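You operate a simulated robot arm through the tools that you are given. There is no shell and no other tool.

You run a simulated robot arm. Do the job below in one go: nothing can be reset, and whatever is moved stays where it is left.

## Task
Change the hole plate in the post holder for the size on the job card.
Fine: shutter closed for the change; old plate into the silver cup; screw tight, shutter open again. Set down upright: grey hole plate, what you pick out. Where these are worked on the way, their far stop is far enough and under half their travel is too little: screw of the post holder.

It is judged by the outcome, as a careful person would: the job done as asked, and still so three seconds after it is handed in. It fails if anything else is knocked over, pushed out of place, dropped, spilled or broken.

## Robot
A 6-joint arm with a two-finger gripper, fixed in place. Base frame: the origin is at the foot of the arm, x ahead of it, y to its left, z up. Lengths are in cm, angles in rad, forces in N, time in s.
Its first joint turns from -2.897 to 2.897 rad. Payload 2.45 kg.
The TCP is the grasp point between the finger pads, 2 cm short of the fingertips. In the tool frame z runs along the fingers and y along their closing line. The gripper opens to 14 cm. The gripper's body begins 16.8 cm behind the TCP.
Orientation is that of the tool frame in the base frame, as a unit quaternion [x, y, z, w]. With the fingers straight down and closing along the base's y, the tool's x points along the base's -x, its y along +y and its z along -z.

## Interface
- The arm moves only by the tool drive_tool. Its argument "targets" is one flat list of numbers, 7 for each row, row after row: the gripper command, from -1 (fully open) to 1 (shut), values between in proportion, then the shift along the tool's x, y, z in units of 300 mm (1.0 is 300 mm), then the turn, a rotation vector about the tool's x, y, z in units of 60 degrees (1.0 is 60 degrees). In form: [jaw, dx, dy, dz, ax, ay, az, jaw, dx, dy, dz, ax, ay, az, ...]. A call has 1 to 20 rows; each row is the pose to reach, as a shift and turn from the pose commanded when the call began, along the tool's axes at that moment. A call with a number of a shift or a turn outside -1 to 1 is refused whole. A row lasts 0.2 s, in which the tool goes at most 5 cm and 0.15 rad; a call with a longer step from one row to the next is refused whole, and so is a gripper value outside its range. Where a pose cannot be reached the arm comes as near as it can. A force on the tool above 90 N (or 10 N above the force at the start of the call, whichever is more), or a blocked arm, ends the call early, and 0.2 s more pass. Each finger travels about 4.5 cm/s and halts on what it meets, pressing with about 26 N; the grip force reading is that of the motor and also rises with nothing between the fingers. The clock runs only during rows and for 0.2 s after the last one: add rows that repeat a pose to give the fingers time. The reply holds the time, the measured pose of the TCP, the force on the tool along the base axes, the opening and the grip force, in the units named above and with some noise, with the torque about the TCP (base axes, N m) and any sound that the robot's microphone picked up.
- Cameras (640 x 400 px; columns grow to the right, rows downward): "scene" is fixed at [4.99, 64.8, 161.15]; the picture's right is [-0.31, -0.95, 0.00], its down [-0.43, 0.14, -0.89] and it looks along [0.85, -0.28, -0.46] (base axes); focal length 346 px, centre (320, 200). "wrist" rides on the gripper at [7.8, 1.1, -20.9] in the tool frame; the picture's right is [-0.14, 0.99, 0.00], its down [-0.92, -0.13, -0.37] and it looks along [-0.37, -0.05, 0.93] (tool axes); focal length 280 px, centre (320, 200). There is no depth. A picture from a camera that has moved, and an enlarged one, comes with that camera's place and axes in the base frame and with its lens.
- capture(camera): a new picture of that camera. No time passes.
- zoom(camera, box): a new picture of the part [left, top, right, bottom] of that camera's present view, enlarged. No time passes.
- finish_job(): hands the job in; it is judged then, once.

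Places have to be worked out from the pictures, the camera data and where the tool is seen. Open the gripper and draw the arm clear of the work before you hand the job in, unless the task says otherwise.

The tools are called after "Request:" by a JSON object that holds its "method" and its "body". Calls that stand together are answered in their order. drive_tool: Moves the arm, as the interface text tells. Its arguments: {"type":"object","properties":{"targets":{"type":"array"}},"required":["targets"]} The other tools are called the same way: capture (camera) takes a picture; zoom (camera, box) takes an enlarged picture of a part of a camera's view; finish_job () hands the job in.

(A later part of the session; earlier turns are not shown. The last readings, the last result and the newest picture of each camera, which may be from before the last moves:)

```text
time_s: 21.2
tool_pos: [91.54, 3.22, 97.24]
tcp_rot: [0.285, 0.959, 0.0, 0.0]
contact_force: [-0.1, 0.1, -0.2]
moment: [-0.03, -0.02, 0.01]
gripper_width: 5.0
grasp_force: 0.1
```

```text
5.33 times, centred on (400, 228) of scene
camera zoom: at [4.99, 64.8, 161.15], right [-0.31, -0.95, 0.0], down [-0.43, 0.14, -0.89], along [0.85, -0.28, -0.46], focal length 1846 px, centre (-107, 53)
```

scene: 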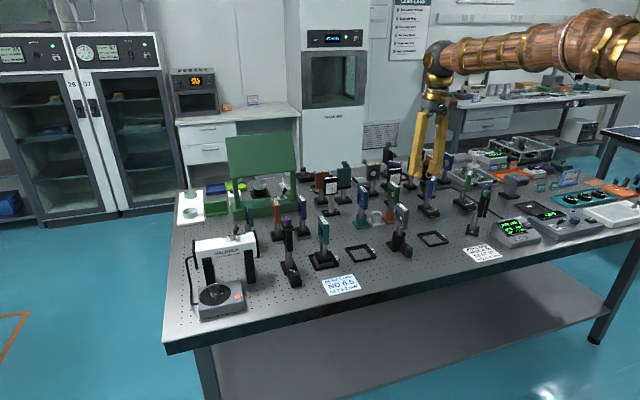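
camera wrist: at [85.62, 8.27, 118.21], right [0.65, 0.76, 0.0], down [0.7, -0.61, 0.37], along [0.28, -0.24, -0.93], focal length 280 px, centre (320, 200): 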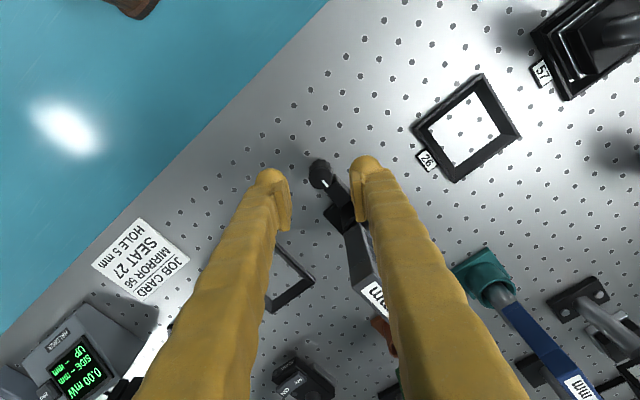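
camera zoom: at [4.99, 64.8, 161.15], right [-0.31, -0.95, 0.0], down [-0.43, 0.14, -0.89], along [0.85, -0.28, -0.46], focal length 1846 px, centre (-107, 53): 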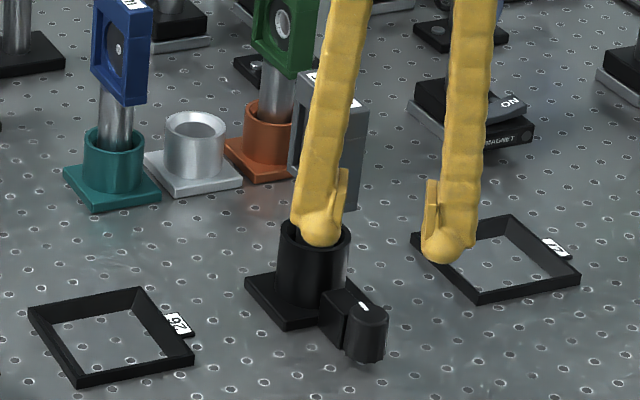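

The yaw is as planned and the knob is seen between the fingertips. I zoom for a precise alignment check before descending.

Request:
{"method": "zoom", "body": {"camera": "wrist", "box": [250, 130, 410, 230]}}

```text
4.00 times, centred on (330, 180) of wrist
camera zoom: at [85.62, 8.27, 118.21], right [0.65, 0.76, 0.0], down [0.7, -0.61, 0.37], along [0.28, -0.24, -0.93], focal length 1122 px, centre (280, 280)
```

zoom: 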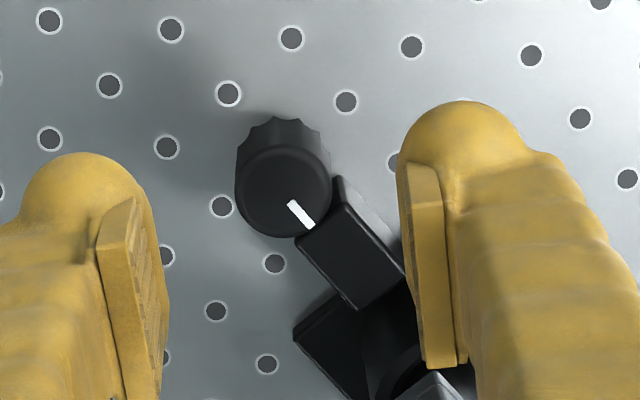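

The knob sits centred between the pads at (92.55, 2.46). I descend to z≈88.5 with the jaws open.

Request:
{"method": "drive_tool", "body": {"targets": [0.286, 0, 0, 0.073, 0, 0, 0, 0.286, 0, 0, 0.146, 0, 0, 0, 0.286, 0, 0, 0.219, 0, 0, 0, 0.286, 0, 0, 0.2913, 0, 0, 0, 0.286, 0, 0, 0.2913, 0, 0, 0]}}

Request:
{"method": "zoom", "body": {"camera": "wrist", "box": [250, 130, 410, 230]}}

Request:
{"method": "zoom", "body": {"camera": "scene", "box": [370, 210, 440, 270]}}

```text
time_s: 22.4
tool_pos: [91.6, 3.25, 88.46]
tcp_rot: [0.283, 0.959, 0.0, 0.001]
contact_force: [-0.6, -0.3, 0.5]
moment: [-0.01, 0.0, -0.03]
gripper_width: 4.98
grasp_force: 0.0
```

```text
4.00 times, centred on (330, 180) of wrist
camera zoom: at [85.61, 8.27, 109.34], right [0.65, 0.76, 0.0], down [0.7, -0.61, 0.37], along [0.28, -0.24, -0.93], focal length 1122 px, centre (280, 280)
```

zoom: 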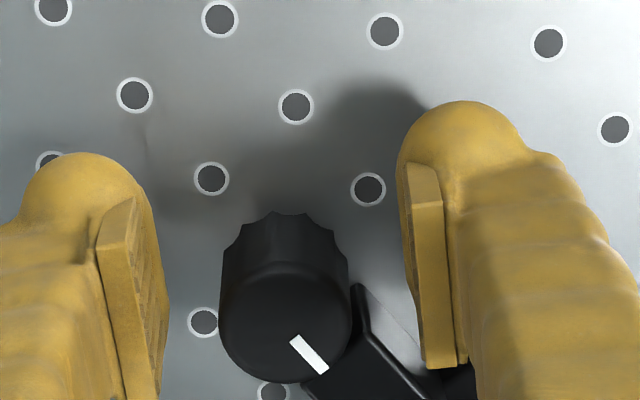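

```text
6.67 times, centred on (405, 240) of scene
camera zoom: at [4.99, 64.8, 161.15], right [-0.31, -0.95, 0.0], down [-0.43, 0.14, -0.89], along [0.85, -0.28, -0.46], focal length 2308 px, centre (-247, -67)
```

zoom: 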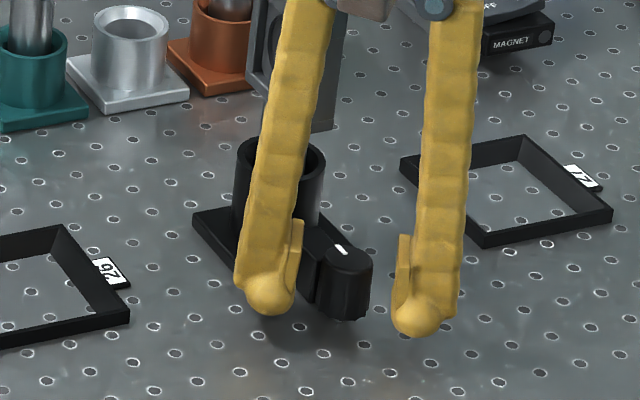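

Clearance to the block is about 0.4 cm when the pads close, so I close on the knob now.

Request:
{"method": "drive_tool", "body": {"targets": [0.6, 0, 0, 0, 0, 0, 0, 1, 0, 0, 0, 0, 0, 0, 1, 0, 0, 0, 0, 0, 0, 1, 0, 0, 0, 0, 0, 0]}}

Request:
{"method": "zoom", "body": {"camera": "wrist", "box": [250, 130, 410, 230]}}

```text
time_s: 23.4
tool_pos: [91.57, 3.15, 88.47]
tcp_rot: [0.284, 0.959, 0.0, 0.001]
contact_force: [-8.1, -10.2, 0.4]
moment: [-0.11, 0.04, -0.18]
gripper_width: 2.56
grasp_force: 44.8
```

```text
4.00 times, centred on (330, 180) of wrist
camera zoom: at [85.6, 8.23, 109.34], right [0.65, 0.76, 0.0], down [0.7, -0.61, 0.37], along [0.28, -0.24, -0.93], focal length 1122 px, centre (280, 280)
```

zoom: 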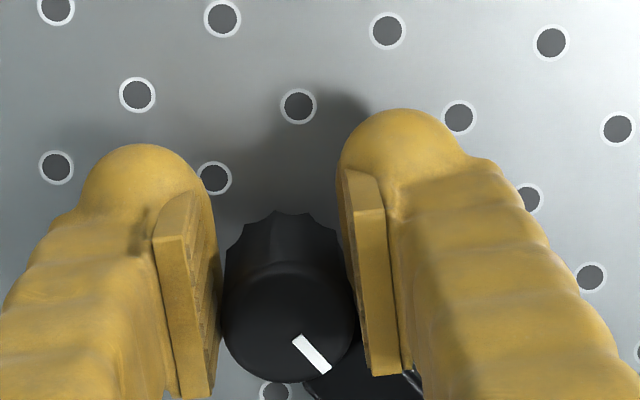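

Gripped (2.56 cm), but a 13 N side force says the tool is slightly off in its y. I shift 0.15 cm along −Y_t to balance.

Request:
{"method": "drive_tool", "body": {"targets": [1, 0, -0.0025, 0, 0, 0, 0, 1, 0, -0.005, 0, 0, 0, 0, 1, 0, -0.005, 0, 0, 0, 0]}}

```text
time_s: 24.2
tool_pos: [91.43, 3.34, 88.3]
tcp_rot: [0.283, 0.959, 0.001, 0.0]
contact_force: [2.6, 7.0, -8.8]
moment: [0.12, 0.03, 0.1]
gripper_width: 2.56
grasp_force: 45.4
```

The side force flipped sign, so balance lies about halfway. I start loosening counter-clockwise (seen from above) by 18°, orbiting the TCP about the knob axis, and watch the torque.

Request:
{"method": "drive_tool", "body": {"targets": [1, -0.0002, -0.0027, 0, 0, 0, -0.1, 1, -0.0009, -0.0071, 0, 0, 0, -0.2, 1, -0.0021, -0.0114, 0, 0, 0, -0.3, 1, -0.0021, -0.0114, 0, 0, 0, -0.3]}}

Request:
{"method": "zoom", "body": {"camera": "wrist", "box": [250, 130, 410, 230]}}

```text
time_s: 25.2
tool_pos: [91.41, 2.87, 88.54]
tcp_rot: [0.13, 0.992, 0.0, 0.001]
contact_force: [6.7, 15.6, -4.2]
moment: [0.22, -0.02, -0.03]
gripper_width: 2.55
grasp_force: 44.6
```

```text
4.00 times, centred on (330, 180) of wrist
camera zoom: at [84.19, 5.74, 109.4], right [0.39, 0.92, 0.0], down [0.86, -0.36, 0.37], along [0.34, -0.14, -0.93], focal length 1122 px, centre (280, 280)
```

zoom: 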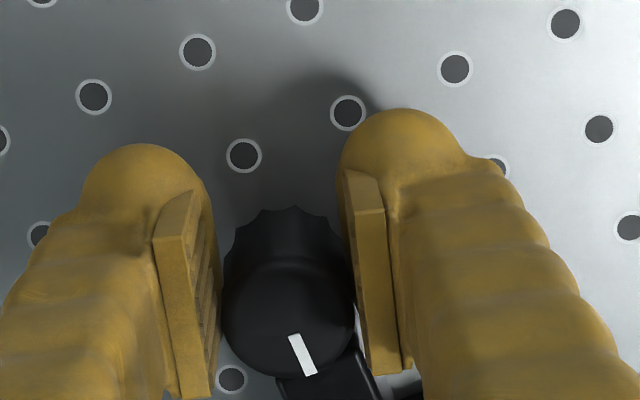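

The white mark stayed pointing +x, so the knob did not turn: it resisted (about 0.24 N·m) and the pads slipped. I try the opposite direction by the same 18° to feel whether it turns that way.

Request:
{"method": "drive_tool", "body": {"targets": [1, -0.0002, 0.0075, 0, 0, 0, 0.1, 1, -0.0009, 0.012, 0, 0, 0, 0.2, 1, -0.0021, 0.016, 0, 0, 0, 0.3, 1, -0.0021, 0.016, 0, 0, 0, 0.3]}}

Request:
{"method": "zoom", "body": {"camera": "wrist", "box": [250, 130, 410, 230]}}

```text
time_s: 26.2
tool_pos: [91.57, 3.18, 88.29]
tcp_rot: [0.284, 0.959, -0.001, 0.0]
contact_force: [0.1, -8.4, 2.7]
moment: [-0.17, -0.12, 0.22]
gripper_width: 2.55
grasp_force: 44.4
```

```text
4.00 times, centred on (330, 180) of wrist
camera zoom: at [85.63, 8.2, 109.4], right [0.65, 0.76, 0.0], down [0.7, -0.61, 0.37], along [0.28, -0.24, -0.93], focal length 1122 px, centre (280, 280)
```

zoom: 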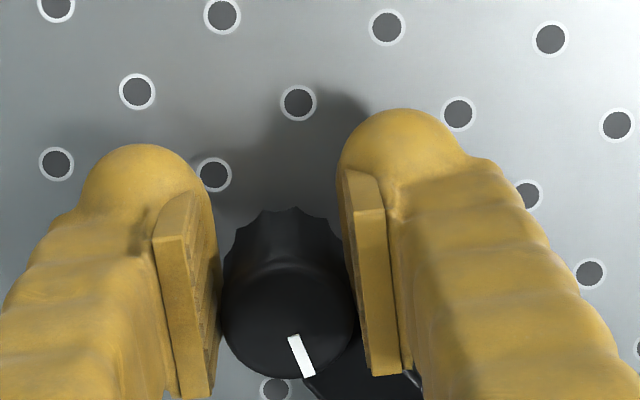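

This time the mark moved with the gripper: the knob turned about 18–20° clockwise. To confirm the initial position was a hard stop in the other direction, I turn counter-clockwise 36° and see whether the knob stops at its former angle.

Request:
{"method": "drive_tool", "body": {"targets": [1, -0.0002, -0.0044, 0, 0, 0, -0.1, 1, -0.0009, -0.0088, 0, 0, 0, -0.2, 1, -0.0021, -0.0131, 0, 0, 0, -0.3, 1, -0.0037, -0.0172, 0, 0, 0, -0.4, 1, -0.0057, -0.0211, 0, 0, 0, -0.5, 1, -0.0081, -0.0249, 0, 0, 0, -0.6, 1, -0.0081, -0.0249, 0, 0, 0, -0.6]}}

Request:
{"method": "zoom", "body": {"camera": "wrist", "box": [250, 130, 410, 230]}}

```text
time_s: 27.8
tool_pos: [91.43, 2.59, 88.34]
tcp_rot: [-0.026, 1.0, 0.0, 0.0]
contact_force: [-16.8, -12.1, 3.1]
moment: [-0.13, 0.1, -0.21]
gripper_width: 2.57
grasp_force: 44.8
```

```text
4.00 times, centred on (330, 180) of wrist
camera zoom: at [83.54, 3.02, 109.35], right [0.08, 1.0, 0.0], down [0.93, -0.08, 0.37], along [0.37, -0.03, -0.93], focal length 1122 px, centre (280, 280)
```

zoom: 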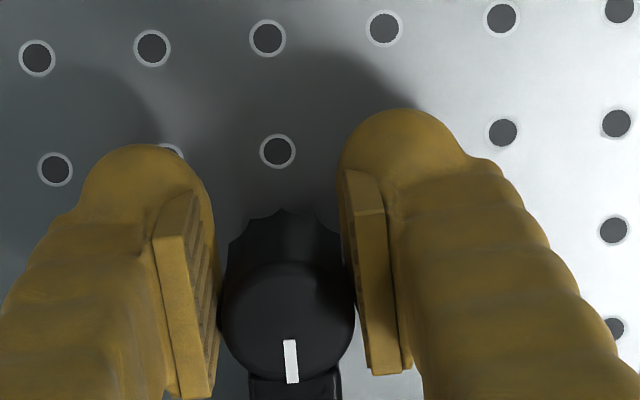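

The knob came back to its original angle and stopped there while the gripper kept turning, so the start position is the tight stop and loosening goes clockwise. I open the jaws to regrip for a long clockwise turn.

Request:
{"method": "drive_tool", "body": {"targets": [0.6, 0, 0, 0, 0, 0, 0, 0.286, 0, 0, 0, 0, 0, 0, 0.286, 0, 0, 0, 0, 0, 0, 0.286, 0, 0, 0, 0, 0, 0]}}

Request:
{"method": "zoom", "body": {"camera": "wrist", "box": [250, 130, 410, 230]}}

```text
time_s: 28.8
tool_pos: [91.39, 2.46, 88.47]
tcp_rot: [-0.026, 1.0, 0.0, 0.0]
contact_force: [-0.7, 0.1, -0.1]
moment: [0.01, -0.03, 0.01]
gripper_width: 5.01
grasp_force: 0.0
```

```text
4.00 times, centred on (330, 180) of wrist
camera zoom: at [83.58, 3.05, 109.37], right [0.08, 1.0, 0.0], down [0.93, -0.08, 0.37], along [0.37, -0.03, -0.93], focal length 1122 px, centre (280, 280)
```

zoom: 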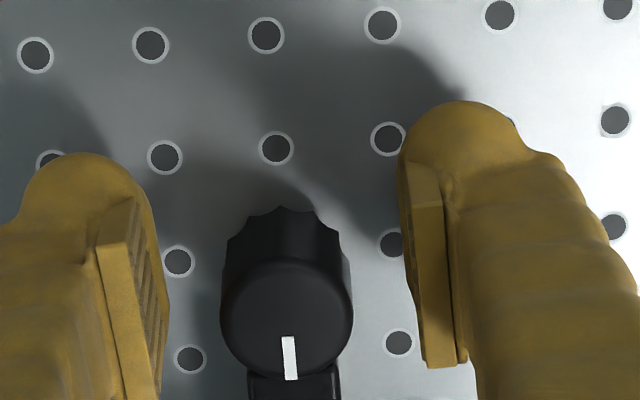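

Knob centre re-measured at about (92.5, 2.46), mark back at its start angle. I rotate the open gripper to yaw +33° around the knob and close on it.

Request:
{"method": "drive_tool", "body": {"targets": [0.286, 0, -0.0058, 0, 0, 0, -0.125, 0.286, 0, -0.0115, 0, 0, 0, -0.25, 0.286, 0, -0.0173, 0, 0, 0, -0.375, 0.286, 0, -0.023, 0, 0, 0, -0.5, 0.286, 0, -0.023, 0, 0, 0, -0.5, 0.7, 0, -0.023, 0, 0, 0, -0.5, 1, 0, -0.023, 0, 0, 0, -0.5, 1, 0, -0.023, 0, 0, 0, -0.5, 1, 0, -0.023, 0, 0, 0, -0.5]}}

Request:
{"method": "zoom", "body": {"camera": "wrist", "box": [250, 130, 410, 230]}}

```text
time_s: 30.8
tool_pos: [91.37, 1.86, 88.36]
tcp_rot: [-0.285, 0.959, -0.001, 0.0]
contact_force: [-1.7, 1.8, 0.9]
moment: [0.06, 0.0, 0.03]
gripper_width: 2.54
grasp_force: 45.3
```

```text
4.00 times, centred on (330, 180) of wrist
camera zoom: at [84.3, -1.65, 109.38], right [-0.42, 0.91, 0.0], down [0.84, 0.39, 0.37], along [0.33, 0.16, -0.93], focal length 1122 px, centre (280, 280)
```

zoom: 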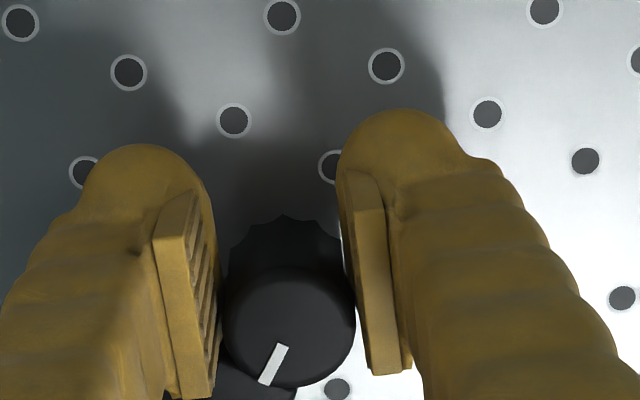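

Well centred grip with almost no side force. I turn clockwise 60° about the knob axis.

Request:
{"method": "drive_tool", "body": {"targets": [1, -0.0002, 0.0044, 0, 0, 0, 0.1, 1, -0.0009, 0.0088, 0, 0, 0, 0.2, 1, -0.0021, 0.0131, 0, 0, 0, 0.3, 1, -0.0037, 0.0172, 0, 0, 0, 0.4, 1, -0.0057, 0.0212, 0, 0, 0, 0.5, 1, -0.0081, 0.0249, 0, 0, 0, 0.6, 1, -0.0109, 0.0283, 0, 0, 0, 0.7, 1, -0.014, 0.0314, 0, 0, 0, 0.8, 1, -0.0174, 0.0342, 0, 0, 0, 0.9, 1, -0.0212, 0.0366, 0, 0, 0, 1.0, 1, -0.0212, 0.0366, 0, 0, 0, 1.0]}}

Request:
{"method": "zoom", "body": {"camera": "wrist", "box": [250, 130, 410, 230]}}

```text
time_s: 33.2
tool_pos: [91.34, 3.11, 88.5]
tcp_rot: [0.234, 0.972, 0.0, 0.0]
contact_force: [-9.3, 29.3, 3.5]
moment: [0.26, 0.06, 0.3]
gripper_width: 2.55
grasp_force: 44.9
```

```text
4.00 times, centred on (330, 180) of wrist
camera zoom: at [84.9, 7.51, 109.38], right [0.57, 0.82, 0.0], down [0.76, -0.53, 0.37], along [0.3, -0.21, -0.93], focal length 1122 px, centre (280, 280)
```

zoom: 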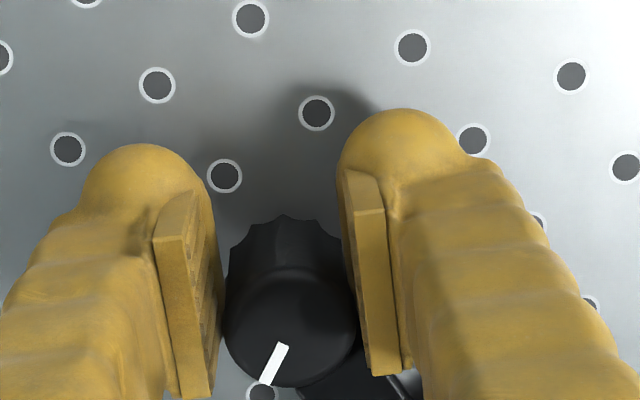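

The mark kept its place relative to the gripper, so the knob turned the full 60° (now pointing about −63°). I release, swing back open, and regrip for another clockwise turn.

Request:
{"method": "drive_tool", "body": {"targets": [0.6, 0, 0, 0, 0, 0, 0, 0.286, 0, 0, 0, 0, 0, 0, 0.286, 0, 0, 0, 0, 0, 0, 0.286, -0.0004, -0.0055, 0, 0, 0, -0.125, 0.286, -0.0014, -0.0109, 0, 0, 0, -0.25, 0.286, -0.0032, -0.0162, 0, 0, 0, -0.375, 0.286, -0.0057, -0.0212, 0, 0, 0, -0.5, 0.286, -0.0087, -0.0258, 0, 0, 0, -0.625, 0.286, -0.0124, -0.0299, 0, 0, 0, -0.75, 0.286, -0.0165, -0.0336, 0, 0, 0, -0.875, 0.286, -0.0212, -0.0366, 0, 0, 0, -1.0, 0.286, -0.0212, -0.0366, 0, 0, 0, -1.0, 0.7, -0.0212, -0.0366, 0, 0, 0, -1.0, 1, -0.0212, -0.0366, 0, 0, 0, -1.0, 1, -0.0212, -0.0366, 0, 0, 0, -1.0, 1, -0.0212, -0.0366, 0, 0, 0, -1.0]}}

Request:
{"method": "zoom", "body": {"camera": "wrist", "box": [250, 130, 410, 230]}}

```text
time_s: 36.6
tool_pos: [91.33, 1.89, 88.22]
tcp_rot: [-0.285, 0.959, 0.0, 0.0]
contact_force: [-2.3, 4.8, -1.4]
moment: [0.04, 0.01, 0.07]
gripper_width: 2.54
grasp_force: 45.2
```

```text
4.00 times, centred on (330, 180) of wrist
camera zoom: at [84.32, -1.66, 109.34], right [-0.43, 0.91, 0.0], down [0.84, 0.4, 0.37], along [0.33, 0.16, -0.93], focal length 1122 px, centre (280, 280)
```

zoom: 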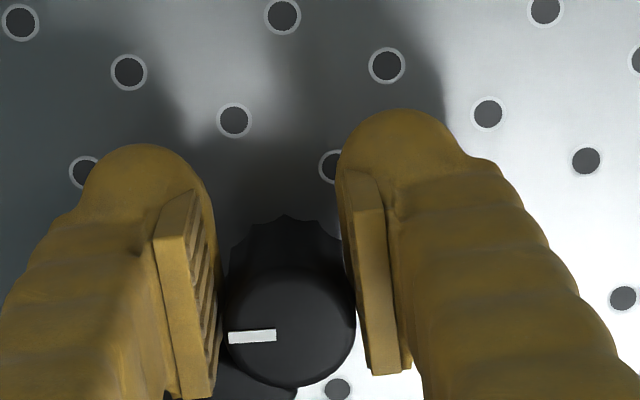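

Regripped with the mark still at its turned angle. I turn another 60° clockwise.

Request:
{"method": "drive_tool", "body": {"targets": [1, -0.0002, 0.0044, 0, 0, 0, 0.1, 1, -0.0009, 0.0088, 0, 0, 0, 0.2, 1, -0.0021, 0.0131, 0, 0, 0, 0.3, 1, -0.0037, 0.0172, 0, 0, 0, 0.4, 1, -0.0057, 0.0212, 0, 0, 0, 0.5, 1, -0.0081, 0.0249, 0, 0, 0, 0.6, 1, -0.0109, 0.0283, 0, 0, 0, 0.7, 1, -0.014, 0.0314, 0, 0, 0, 0.8, 1, -0.0174, 0.0342, 0, 0, 0, 0.9, 1, -0.0212, 0.0366, 0, 0, 0, 1.0, 1, -0.0212, 0.0366, 0, 0, 0, 1.0]}}

Request:
{"method": "zoom", "body": {"camera": "wrist", "box": [250, 130, 410, 230]}}

```text
time_s: 39.0
tool_pos: [91.33, 3.12, 88.37]
tcp_rot: [0.233, 0.972, 0.0, 0.0]
contact_force: [-12.8, 18.7, -6.5]
moment: [0.2, 0.22, 0.16]
gripper_width: 2.53
grasp_force: 45.4
```

```text
4.00 times, centred on (330, 180) of wrist
camera zoom: at [84.91, 7.51, 109.35], right [0.57, 0.82, 0.0], down [0.76, -0.53, 0.37], along [0.3, -0.21, -0.93], focal length 1122 px, centre (280, 280)
```

zoom: 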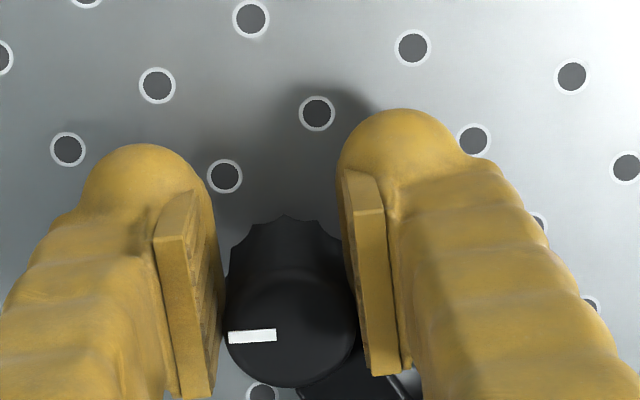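

Another 60° turned without a stop (about 120° in all). I release, swing back and regrip again.

Request:
{"method": "drive_tool", "body": {"targets": [0.6, 0, 0, 0, 0, 0, 0, 0.286, 0, 0, 0, 0, 0, 0, 0.286, 0, 0, 0, 0, 0, 0, 0.286, -0.0004, -0.0055, 0, 0, 0, -0.125, 0.286, -0.0014, -0.0109, 0, 0, 0, -0.25, 0.286, -0.0032, -0.0162, 0, 0, 0, -0.375, 0.286, -0.0057, -0.0212, 0, 0, 0, -0.5, 0.286, -0.0087, -0.0258, 0, 0, 0, -0.625, 0.286, -0.0124, -0.0299, 0, 0, 0, -0.75, 0.286, -0.0165, -0.0336, 0, 0, 0, -0.875, 0.286, -0.0212, -0.0366, 0, 0, 0, -1.0, 0.286, -0.0212, -0.0366, 0, 0, 0, -1.0, 0.7, -0.0212, -0.0366, 0, 0, 0, -1.0, 1, -0.0212, -0.0366, 0, 0, 0, -1.0, 1, -0.0212, -0.0366, 0, 0, 0, -1.0, 1, -0.0212, -0.0366, 0, 0, 0, -1.0]}}

Request:
{"method": "drive_tool", "body": {"targets": [1, -0.0002, 0.0044, 0, 0, 0, 0.1, 1, -0.0009, 0.0088, 0, 0, 0, 0.2, 1, -0.0021, 0.0131, 0, 0, 0, 0.3, 1, -0.0037, 0.0172, 0, 0, 0, 0.4, 1, -0.0057, 0.0212, 0, 0, 0, 0.5, 1, -0.0081, 0.0249, 0, 0, 0, 0.6, 1, -0.0109, 0.0283, 0, 0, 0, 0.7, 1, -0.014, 0.0314, 0, 0, 0, 0.8, 1, -0.0174, 0.0342, 0, 0, 0, 0.9, 1, -0.0212, 0.0366, 0, 0, 0, 1.0, 1, -0.0212, 0.0366, 0, 0, 0, 1.0]}}

Request:
{"method": "zoom", "body": {"camera": "wrist", "box": [250, 130, 410, 230]}}

```text
time_s: 42.4
tool_pos: [91.3, 1.88, 88.36]
tcp_rot: [-0.284, 0.959, 0.0, 0.0]
contact_force: [-2.7, 6.8, -0.9]
moment: [0.06, -0.02, 0.08]
gripper_width: 2.52
grasp_force: 44.7
```

```text
time_s: 44.8
tool_pos: [91.41, 3.12, 88.47]
tcp_rot: [0.234, 0.972, 0.0, 0.001]
contact_force: [-12.9, 19.7, -1.6]
moment: [0.14, 0.09, 0.38]
gripper_width: 2.52
grasp_force: 45.2
```

```text
4.00 times, centred on (330, 180) of wrist
camera zoom: at [84.9, 7.54, 109.39], right [0.57, 0.82, 0.0], down [0.76, -0.53, 0.37], along [0.3, -0.21, -0.93], focal length 1122 px, centre (280, 280)
```

zoom: 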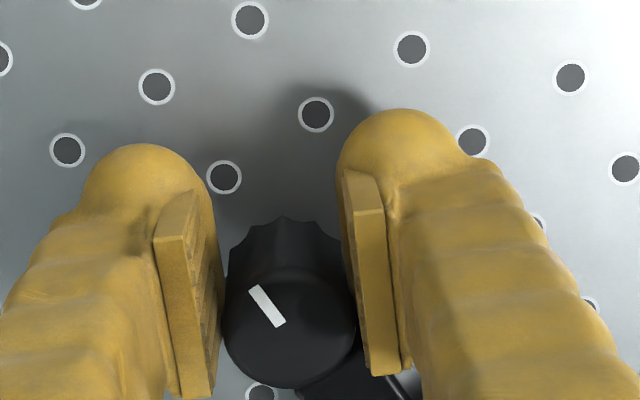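

About 180° turned now (mark points toward the robot). I regrip and try further to find the far stop.

Request:
{"method": "drive_tool", "body": {"targets": [0.6, 0, 0, 0, 0, 0, 0, 0.286, 0, 0, 0, 0, 0, 0, 0.286, 0, 0, 0, 0, 0, 0, 0.286, -0.0004, -0.0055, 0, 0, 0, -0.125, 0.286, -0.0014, -0.0109, 0, 0, 0, -0.25, 0.286, -0.0032, -0.0162, 0, 0, 0, -0.375, 0.286, -0.0057, -0.0212, 0, 0, 0, -0.5, 0.286, -0.0087, -0.0258, 0, 0, 0, -0.625, 0.286, -0.0124, -0.0299, 0, 0, 0, -0.75, 0.286, -0.0165, -0.0336, 0, 0, 0, -0.875, 0.286, -0.0212, -0.0366, 0, 0, 0, -1.0, 0.286, -0.0212, -0.0366, 0, 0, 0, -1.0, 0.7, -0.0212, -0.0366, 0, 0, 0, -1.0, 1, -0.0212, -0.0366, 0, 0, 0, -1.0, 1, -0.0212, -0.0366, 0, 0, 0, -1.0, 1, -0.0212, -0.0366, 0, 0, 0, -1.0]}}

Request:
{"method": "zoom", "body": {"camera": "wrist", "box": [250, 130, 410, 230]}}

Request:
{"method": "drive_tool", "body": {"targets": [1, -0.0002, 0.0044, 0, 0, 0, 0.1, 1, -0.0009, 0.0088, 0, 0, 0, 0.2, 1, -0.0021, 0.0131, 0, 0, 0, 0.3, 1, -0.0037, 0.0172, 0, 0, 0, 0.4, 1, -0.0057, 0.0212, 0, 0, 0, 0.5, 1, -0.0081, 0.0249, 0, 0, 0, 0.6, 1, -0.0109, 0.0283, 0, 0, 0, 0.7, 1, -0.014, 0.0314, 0, 0, 0, 0.8, 1, -0.0174, 0.0342, 0, 0, 0, 0.9, 1, -0.0212, 0.0366, 0, 0, 0, 1.0, 1, -0.0212, 0.0366, 0, 0, 0, 1.0]}}

Request:
{"method": "zoom", "body": {"camera": "wrist", "box": [250, 130, 410, 230]}}

```text
time_s: 48.2
tool_pos: [91.48, 1.79, 88.41]
tcp_rot: [-0.285, 0.959, 0.0, 0.0]
contact_force: [-0.6, 2.3, -1.1]
moment: [0.04, 0.01, 0.05]
gripper_width: 2.57
grasp_force: 44.8
```

```text
4.00 times, centred on (330, 180) of wrist
camera zoom: at [84.31, -1.65, 109.37], right [-0.43, 0.91, 0.0], down [0.84, 0.4, 0.37], along [0.33, 0.16, -0.93], focal length 1122 px, centre (280, 280)
```

zoom: 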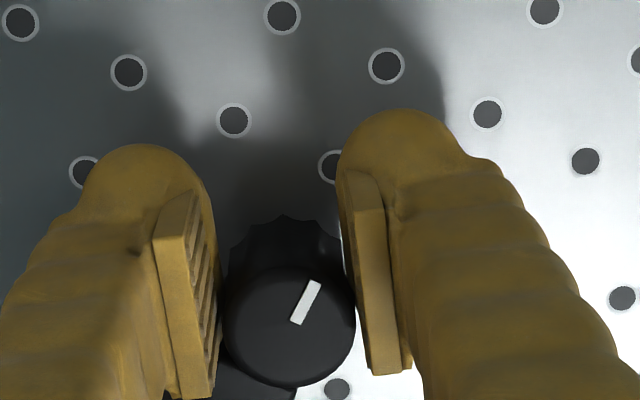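

```text
time_s: 50.6
tool_pos: [91.35, 3.14, 88.39]
tcp_rot: [0.233, 0.973, 0.0, 0.0]
contact_force: [-23.2, 18.6, 6.3]
moment: [0.2, 0.21, 0.25]
gripper_width: 2.52
grasp_force: 44.9
```

```text
4.00 times, centred on (330, 180) of wrist
camera zoom: at [84.9, 7.54, 109.39], right [0.57, 0.82, 0.0], down [0.76, -0.53, 0.37], along [0.3, -0.21, -0.93], focal length 1122 px, centre (280, 280)
```

zoom: 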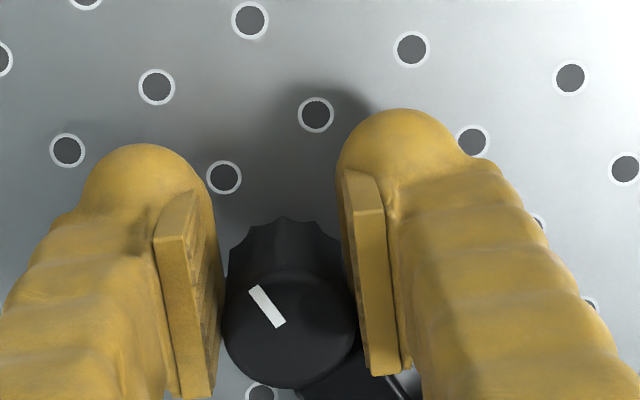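

The mark stayed at −177° while the gripper slipped past, so the screw is at its far (loose) stop after 180° of travel. I release, rise, and turn the tool square again.

Request:
{"method": "drive_tool", "body": {"targets": [0.6, 0, 0, 0, 0, 0, 0, 0.286, 0, 0, 0, 0, 0, 0, 0.286, 0, 0, 0, 0, 0, 0, 0.286, 0, 0, -0.1, 0, 0, 0, 0.286, 0, 0, -0.22, 0, 0, 0, 0.286, 0, 0, -0.34, 0, 0, -0.11, 0.286, 0, 0, -0.46, 0, 0, -0.22, 0.286, 0, 0, -0.58, 0, 0, -0.33, 0.286, 0, 0, -0.7, 0, 0, -0.45, 0.286, 0, 0, -0.7, 0, 0, -0.45]}}

Request:
{"method": "capture", "body": {"camera": "wrist"}}

Request:
{"method": "zoom", "body": {"camera": "scene", "box": [340, 180, 440, 265]}}

```text
time_s: 52.8
tool_pos: [91.4, 3.12, 109.55]
tcp_rot: [-0.001, 1.0, 0.0, 0.001]
contact_force: [-0.8, -0.7, -0.6]
moment: [-0.02, -0.02, 0.03]
gripper_width: 4.98
grasp_force: 0.1
```

```text
taken
camera wrist: at [83.55, 4.04, 130.52], right [0.14, 0.99, 0.0], down [0.92, -0.13, 0.37], along [0.37, -0.05, -0.93], focal length 280 px, centre (320, 200)
```

wrist: 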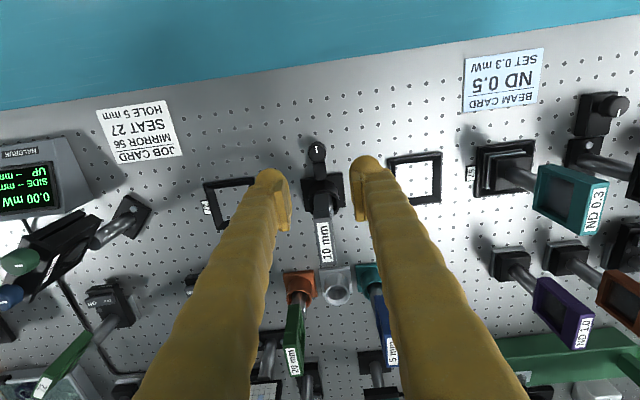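

```text
4.71 times, centred on (390, 222) of scene
camera zoom: at [4.99, 64.8, 161.15], right [-0.31, -0.95, 0.0], down [-0.43, 0.14, -0.89], along [0.85, -0.28, -0.46], focal length 1629 px, centre (-9, 94)
```

zoom: 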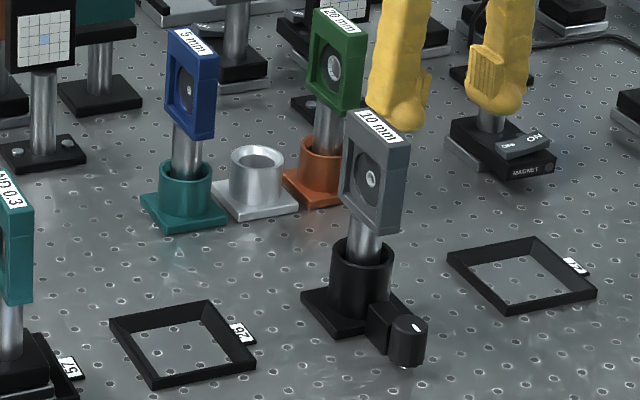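

I zoom in on the grey plate's top from the wrist camera and the scene to get its exact position and orientation.

Request:
{"method": "zoom", "body": {"camera": "wrist", "box": [280, 190, 380, 270]}}

Request:
{"method": "zoom", "body": {"camera": "scene", "box": [384, 200, 424, 245]}}

Request:
{"method": "zoom", "body": {"camera": "wrist", "box": [260, 255, 420, 375]}}

```text
5.00 times, centred on (330, 230) of wrist
camera zoom: at [83.55, 4.04, 130.52], right [0.14, 0.99, 0.0], down [0.92, -0.13, 0.37], along [0.37, -0.05, -0.93], focal length 1402 px, centre (270, 50)
```

zoom: 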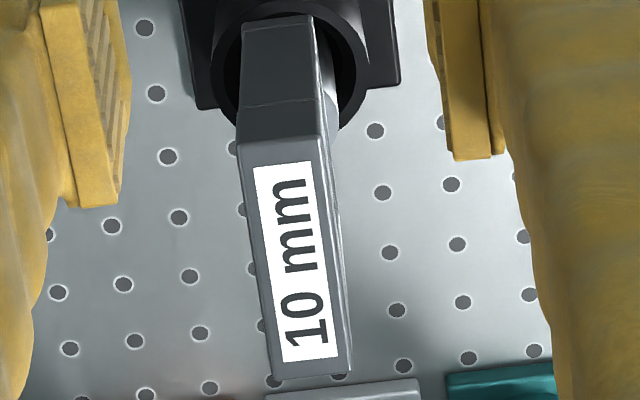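

```text
8.89 times, centred on (404, 222) of scene
camera zoom: at [4.99, 64.8, 161.15], right [-0.31, -0.95, 0.0], down [-0.43, 0.14, -0.89], along [0.85, -0.28, -0.46], focal length 3077 px, centre (-427, 0)
```

zoom: 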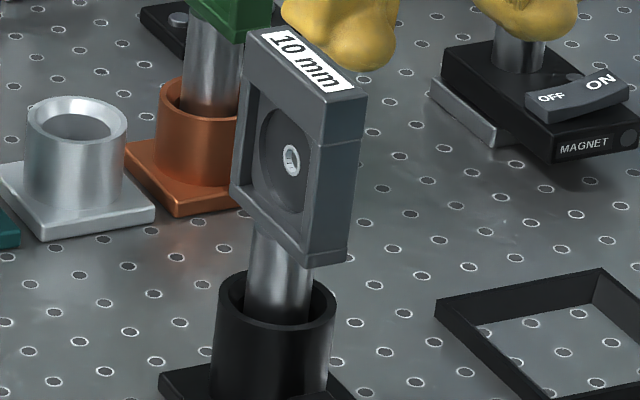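

```text
3.33 times, centred on (340, 315) of wrist
camera zoom: at [83.55, 4.04, 130.52], right [0.14, 0.99, 0.0], down [0.92, -0.13, 0.37], along [0.37, -0.05, -0.93], focal length 935 px, centre (253, -183)
```

zoom: 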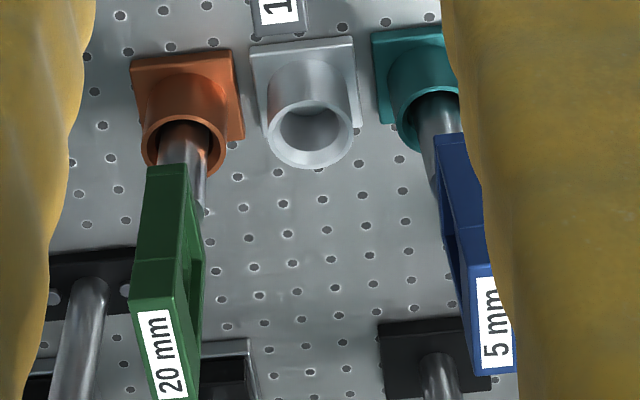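

The grey plate spans x 96.9–103.05, y 1.4–3.35 (1.95 thick), top at z≈102.5, square to the axes; the silver cup is near (118.7, 2.35). Since the cups need a tilted tool for reach, I'll tilt 20° now and use that same tilt for gripping the plates on their faces.

Request:
{"method": "drive_tool", "body": {"targets": [0.286, 0, -0.006, -0.03, 0, -0.083, 0, 0.286, 0, -0.012, -0.06, 0, -0.167, 0, 0.286, 0, -0.018, -0.06, 0, -0.25, 0, 0.286, 0, -0.024, -0.06, 0, -0.333, 0, 0.286, 0, -0.024, -0.06, 0, -0.333, 0]}}

Request:
{"method": "capture", "body": {"camera": "wrist"}}

```text
time_s: 54.0
tool_pos: [91.3, 2.38, 111.39]
tcp_rot: [0.001, 0.985, 0.0, 0.175]
contact_force: [-0.4, 0.0, 1.2]
moment: [0.0, -0.01, 0.01]
gripper_width: 4.97
grasp_force: 0.1
```

```text
taken
camera wrist: at [76.86, 3.3, 128.23], right [0.13, 0.99, 0.05], down [0.74, -0.13, 0.66], along [0.66, -0.05, -0.75], focal length 280 px, centre (320, 200)
```

wrist: 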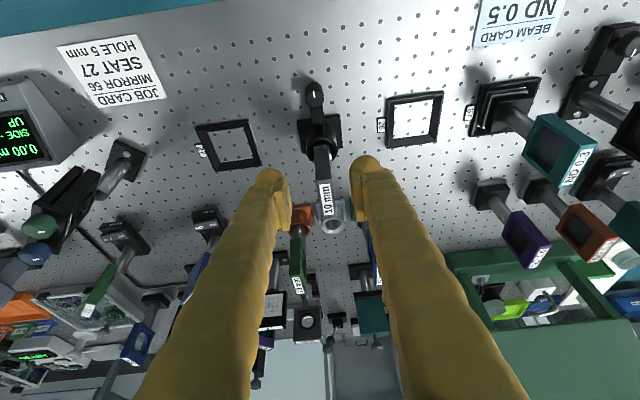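

Tilted by 20° at (91.3, 2.4, 111.4). I move above the grey plate to (99.95, 2.4, 108.5) with the jaws 5 cm open.

Request:
{"method": "drive_tool", "body": {"targets": [0.286, -0.0793, 0, 0.0632, 0, 0, 0, 0.286, -0.1587, 0, 0.1263, 0, 0, 0, 0.286, -0.238, 0, 0.1895, 0, 0, 0, 0.286, -0.238, 0, 0.1895, 0, 0, 0]}}

Request:
{"method": "zoom", "body": {"camera": "wrist", "box": [240, 120, 420, 232]}}

Request:
{"method": "zoom", "body": {"camera": "scene", "box": [370, 170, 440, 250]}}

```text
time_s: 55.0
tool_pos: [100.0, 2.32, 108.32]
tcp_rot: [-0.001, 0.985, 0.001, 0.173]
contact_force: [-0.2, 0.4, 0.2]
moment: [-0.01, 0.02, 0.05]
gripper_width: 4.98
grasp_force: 0.0
```

```text
3.56 times, centred on (330, 176) of wrist
camera zoom: at [85.56, 3.31, 125.31], right [0.13, 0.99, 0.05], down [0.74, -0.13, 0.66], along [0.66, -0.05, -0.75], focal length 997 px, centre (284, 285)
```

zoom: 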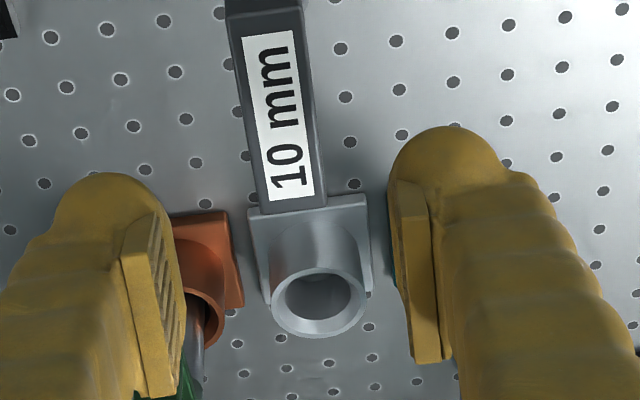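

```text
5.00 times, centred on (405, 210) of scene
camera zoom: at [4.99, 64.8, 161.15], right [-0.31, -0.95, 0.0], down [-0.43, 0.14, -0.89], along [0.85, -0.28, -0.46], focal length 1731 px, centre (-105, 150)
```

zoom: 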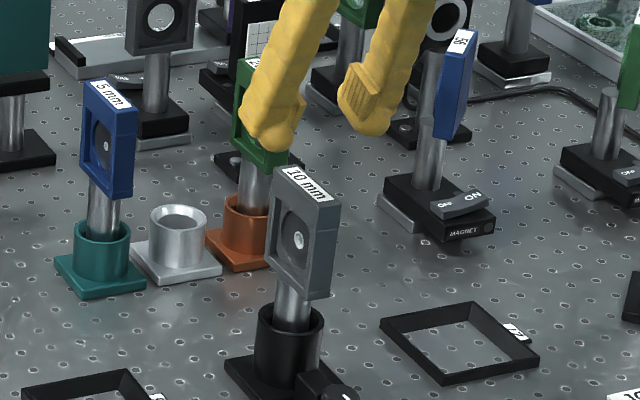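

The plate's centre re-measures as (99.85, 2.37), centred between the pads. I descend to z≈101 straddling the top of the plate.

Request:
{"method": "drive_tool", "body": {"targets": [0.286, 0.0216, 0.0017, 0.0569, 0, 0, 0, 0.286, 0.0432, 0.0017, 0.1138, 0, 0, 0, 0.286, 0.0648, 0.0017, 0.1707, 0, 0, 0, 0.286, 0.0864, 0.0017, 0.2276, 0, 0, 0, 0.286, 0.0864, 0.0017, 0.2276, 0, 0, 0]}}

Request:
{"method": "zoom", "body": {"camera": "wrist", "box": [240, 120, 420, 232]}}

Request:
{"method": "zoom", "body": {"camera": "scene", "box": [370, 170, 440, 250]}}

```text
time_s: 56.2
tool_pos: [99.81, 2.37, 100.85]
tcp_rot: [-0.002, 0.985, 0.001, 0.174]
contact_force: [-0.6, -0.4, 0.9]
moment: [-0.02, -0.01, -0.04]
gripper_width: 5.0
grasp_force: 0.0
```

```text
3.56 times, centred on (330, 176) of wrist
camera zoom: at [85.42, 3.33, 117.97], right [0.13, 0.99, 0.05], down [0.74, -0.13, 0.66], along [0.66, -0.05, -0.75], focal length 997 px, centre (284, 285)
```

zoom: 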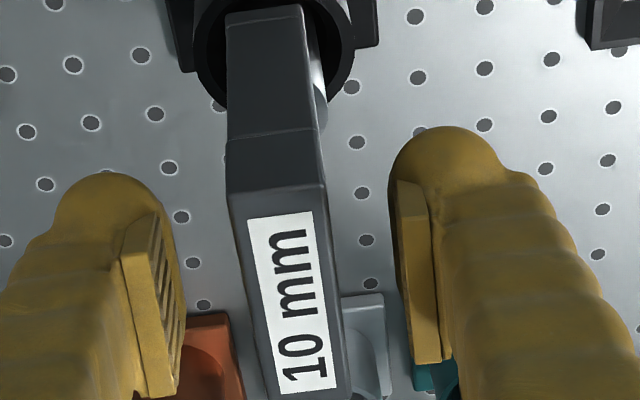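

```text
5.00 times, centred on (405, 210) of scene
camera zoom: at [4.99, 64.8, 161.15], right [-0.31, -0.95, 0.0], down [-0.43, 0.14, -0.89], along [0.85, -0.28, -0.46], focal length 1731 px, centre (-105, 150)
```

zoom: 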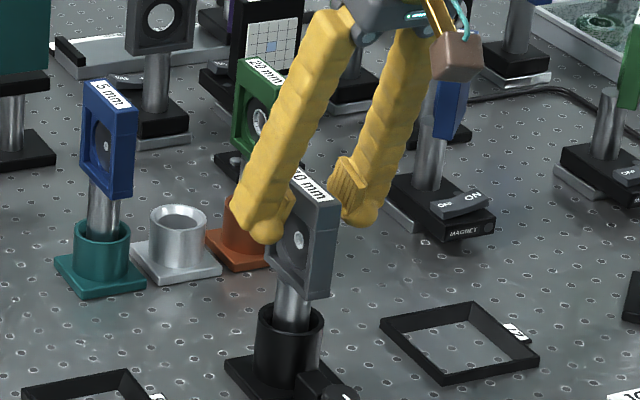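

Both fingers straddle the plate top evenly. I close the jaws on it.

Request:
{"method": "drive_tool", "body": {"targets": [0.6, 0, 0, 0, 0, 0, 0, 1, 0, 0, 0, 0, 0, 0, 1, 0, 0, 0, 0, 0, 0, 1, 0, 0, 0, 0, 0, 0, 1, 0, 0, 0, 0, 0, 0]}}

Request:
{"method": "zoom", "body": {"camera": "wrist", "box": [240, 120, 420, 232]}}

Request:
{"method": "zoom", "body": {"camera": "scene", "box": [370, 170, 440, 250]}}

```text
time_s: 57.4
tool_pos: [100.01, 2.3, 100.9]
tcp_rot: [0.0, 0.985, 0.001, 0.173]
contact_force: [-0.2, 1.0, -0.4]
moment: [0.0, -0.02, -0.01]
gripper_width: 1.92
grasp_force: 25.8
```

```text
3.56 times, centred on (330, 176) of wrist
camera zoom: at [85.42, 3.33, 117.97], right [0.13, 0.99, 0.05], down [0.74, -0.13, 0.66], along [0.66, -0.05, -0.75], focal length 997 px, centre (284, 285)
```

zoom: 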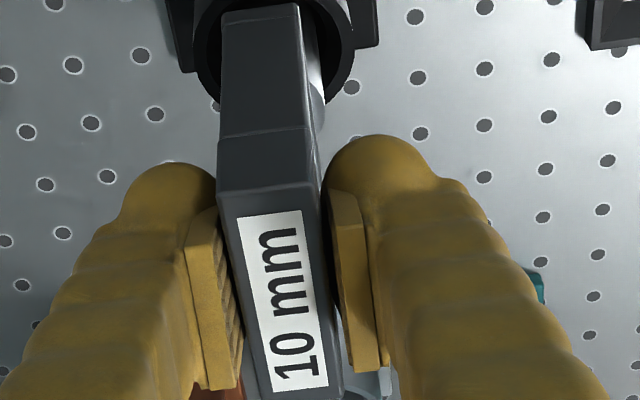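

```text
5.00 times, centred on (405, 210) of scene
camera zoom: at [4.99, 64.8, 161.15], right [-0.31, -0.95, 0.0], down [-0.43, 0.14, -0.89], along [0.85, -0.28, -0.46], focal length 1731 px, centre (-105, 150)
```

zoom: 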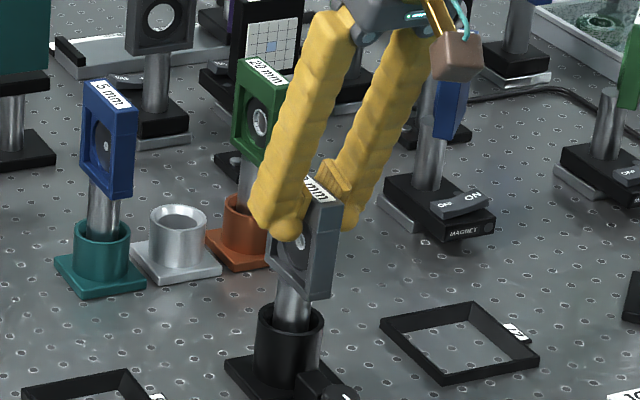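

Gripped at 1.92 cm with no side force. I lift 2 cm gently and check that the plate comes up freely.

Request:
{"method": "drive_tool", "body": {"targets": [1, -0.0057, 0, -0.0157, 0, 0, 0, 1, -0.0114, 0, -0.0313, 0, 0, 0, 1, -0.0171, 0, -0.047, 0, 0, 0, 1, -0.0228, 0, -0.0627, 0, 0, 0, 1, -0.0228, 0, -0.0627, 0, 0, 0]}}

Request:
{"method": "zoom", "body": {"camera": "scene", "box": [370, 170, 440, 250]}}

```text
time_s: 58.6
tool_pos: [99.85, 2.41, 102.96]
tcp_rot: [0.0, 0.985, 0.0, 0.173]
contact_force: [0.1, -0.2, -2.7]
moment: [-0.01, 0.01, 0.02]
gripper_width: 1.9
grasp_force: 26.1
```

```text
5.00 times, centred on (405, 210) of scene
camera zoom: at [4.99, 64.8, 161.15], right [-0.31, -0.95, 0.0], down [-0.43, 0.14, -0.89], along [0.85, -0.28, -0.46], focal length 1731 px, centre (-105, 150)
```

zoom: 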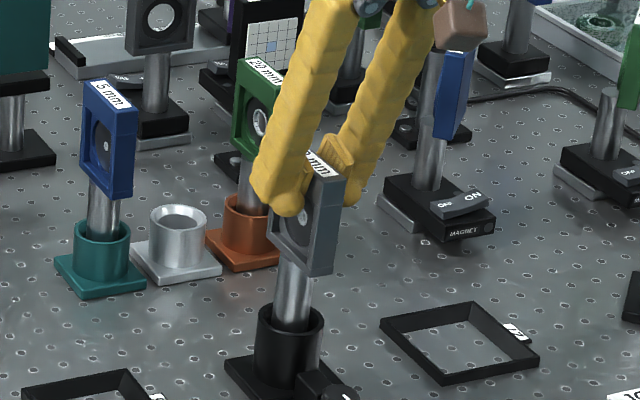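

It lifts freely (about 2.7 N of weight). I lift another 6 cm so the post clears the holder.

Request:
{"method": "drive_tool", "body": {"targets": [1, -0.0171, 0, -0.047, 0, 0, 0, 1, -0.0342, 0, -0.094, 0, 0, 0, 1, -0.0513, 0, -0.141, 0, 0, 0, 1, -0.0684, 0, -0.188, 0, 0, 0, 1, -0.0684, 0, -0.188, 0, 0, 0]}}

Request:
{"method": "zoom", "body": {"camera": "scene", "box": [340, 150, 440, 260]}}

Request:
{"method": "capture", "body": {"camera": "wrist"}}

```text
time_s: 59.8
tool_pos: [99.83, 2.29, 109.01]
tcp_rot: [-0.001, 0.985, 0.002, 0.173]
contact_force: [-0.3, -0.2, -2.5]
moment: [0.02, -0.01, -0.01]
gripper_width: 1.89
grasp_force: 25.9
```

```text
3.64 times, centred on (390, 205) of scene
camera zoom: at [4.99, 64.8, 161.15], right [-0.31, -0.95, 0.0], down [-0.43, 0.14, -0.89], along [0.85, -0.28, -0.46], focal length 1259 px, centre (66, 182)
```

zoom: 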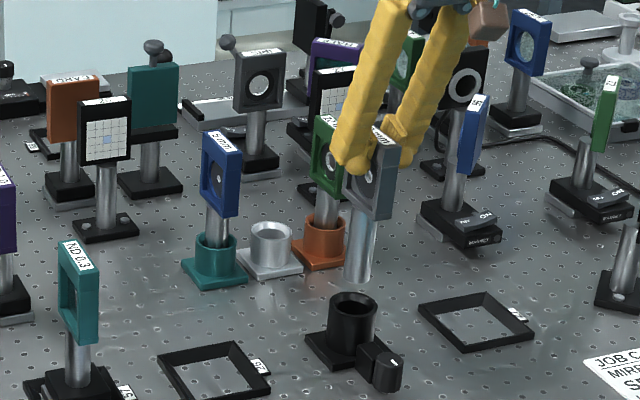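

```text
taken
camera wrist: at [85.43, 3.37, 126.03], right [0.13, 0.99, 0.05], down [0.74, -0.13, 0.66], along [0.66, -0.05, -0.75], focal length 280 px, centre (320, 200)
```

wrist: 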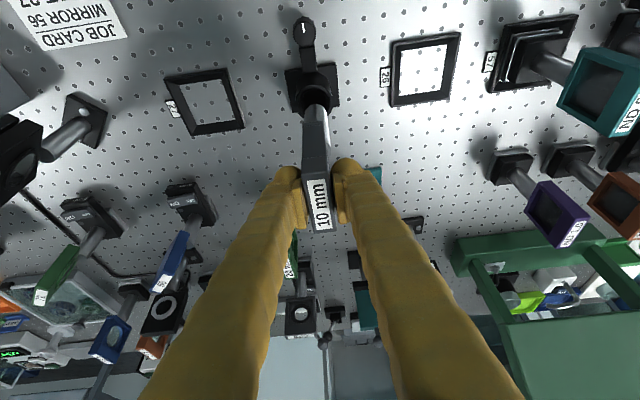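

The plate hangs clear with its post bottom at z≈94.6. From several views the silver cup's axis is at about (118.1, 2.4), rim z≈89.7; I carry the plate over it at this height.

Request:
{"method": "drive_tool", "body": {"targets": [1, -0.0711, 0.0004, 0.0259, 0, 0, 0, 1, -0.1422, 0.0008, 0.0517, 0, 0, 0, 1, -0.2133, 0.0012, 0.0776, 0, 0, 0, 1, -0.2843, 0.0016, 0.1035, 0, 0, 0, 1, -0.3554, 0.002, 0.1293, 0, 0, 0, 1, -0.4265, 0.0025, 0.1552, 0, 0, 0, 1, -0.4976, 0.0029, 0.181, 0, 0, 0, 1, -0.5687, 0.0033, 0.2069, 0, 0, 0, 1, -0.5687, 0.0033, 0.2069, 0, 0, 0]}}

Request:
{"method": "capture", "body": {"camera": "wrist"}}

Request:
{"method": "zoom", "body": {"camera": "wrist", "box": [240, 60, 400, 180]}}

Request:
{"method": "zoom", "body": {"camera": "scene", "box": [340, 150, 420, 240]}}

```text
time_s: 61.8
tool_pos: [118.05, 2.41, 108.97]
tcp_rot: [-0.001, 0.985, 0.0, 0.174]
contact_force: [-0.2, 0.5, -2.1]
moment: [0.02, -0.01, 0.01]
gripper_width: 1.88
grasp_force: 26.2
```

```text
taken
camera wrist: at [103.61, 3.51, 126.03], right [0.13, 0.99, 0.05], down [0.74, -0.13, 0.66], along [0.66, -0.05, -0.75], focal length 280 px, centre (320, 200)
```

wrist: 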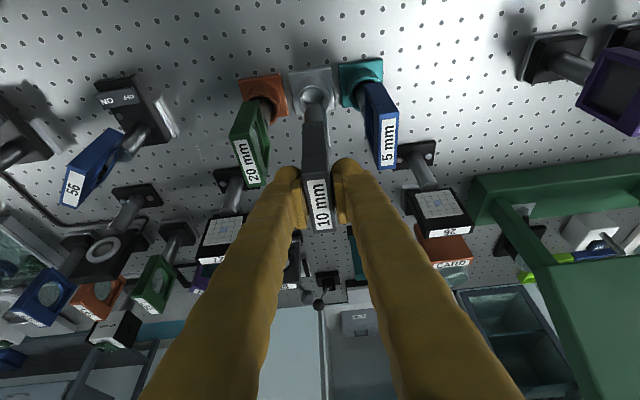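

```text
3.33 times, centred on (320, 120) of wrist
camera zoom: at [103.61, 3.51, 126.03], right [0.13, 0.99, 0.05], down [0.74, -0.13, 0.66], along [0.66, -0.05, -0.75], focal length 935 px, centre (320, 467)
```

zoom: 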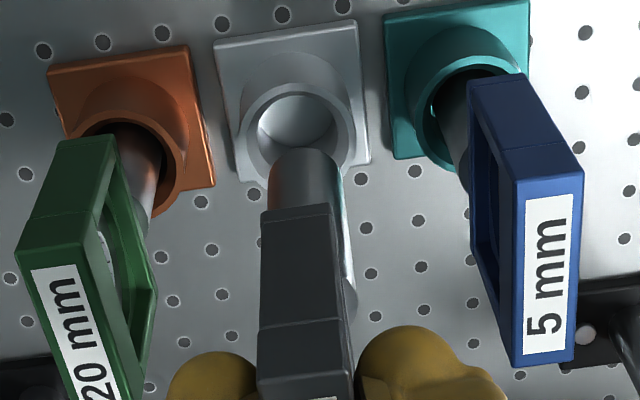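

```text
4.44 times, centred on (380, 195) of scene
camera zoom: at [4.99, 64.8, 161.15], right [-0.31, -0.95, 0.0], down [-0.43, 0.14, -0.89], along [0.85, -0.28, -0.46], focal length 1538 px, centre (53, 222)
```

zoom: 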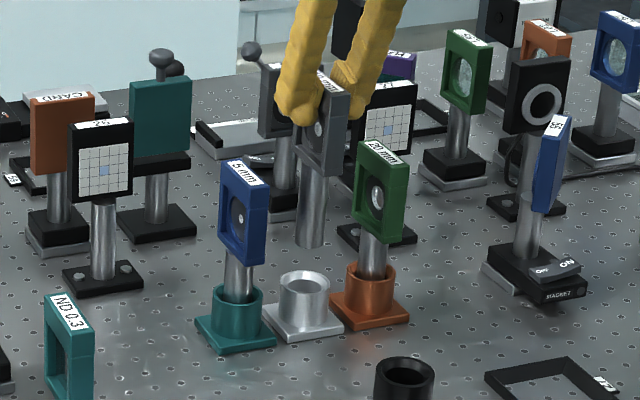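

The post hangs almost over the cup; from this view the cup centre is at (118.1, 2.5) and the post seems about 0.1 cm too far in +y. I lower 3.7 cm to just above the rim with that correction and check again.

Request:
{"method": "drive_tool", "body": {"targets": [1, 0.0141, -0.0013, 0.0386, 0, 0, 0, 1, 0.0281, -0.0027, 0.0773, 0, 0, 0, 1, 0.0422, -0.004, 0.1159, 0, 0, 0, 1, 0.0422, -0.004, 0.1159, 0, 0, 0]}}

Request:
{"method": "zoom", "body": {"camera": "wrist", "box": [270, 50, 370, 125]}}

Request:
{"method": "zoom", "body": {"camera": "scene", "box": [350, 170, 410, 230]}}

```text
time_s: 62.8
tool_pos: [118.02, 2.46, 105.45]
tcp_rot: [-0.001, 0.985, 0.001, 0.174]
contact_force: [0.6, -0.2, -2.6]
moment: [-0.01, 0.02, 0.03]
gripper_width: 1.89
grasp_force: 26.5
```

```text
5.33 times, centred on (320, 88) of wrist
camera zoom: at [103.59, 3.37, 122.34], right [0.13, 0.99, 0.05], down [0.74, -0.13, 0.66], along [0.66, -0.05, -0.75], focal length 1495 px, centre (320, 800)
```

zoom: 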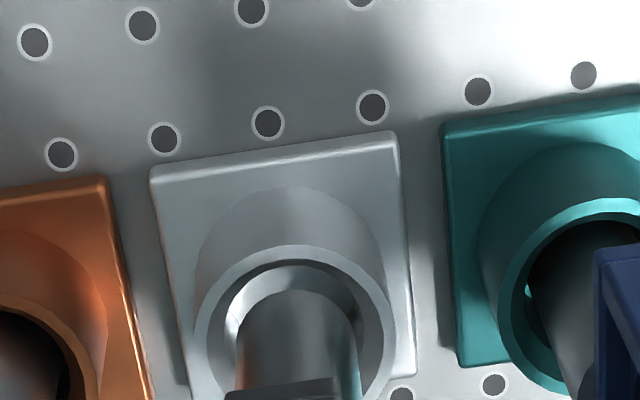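

```text
6.67 times, centred on (380, 200) of scene
camera zoom: at [4.99, 64.8, 161.15], right [-0.31, -0.95, 0.0], down [-0.43, 0.14, -0.89], along [0.85, -0.28, -0.46], focal length 2308 px, centre (-80, 200)
```

zoom: 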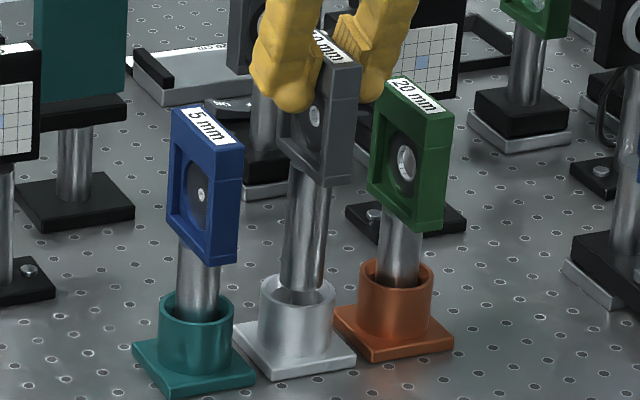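

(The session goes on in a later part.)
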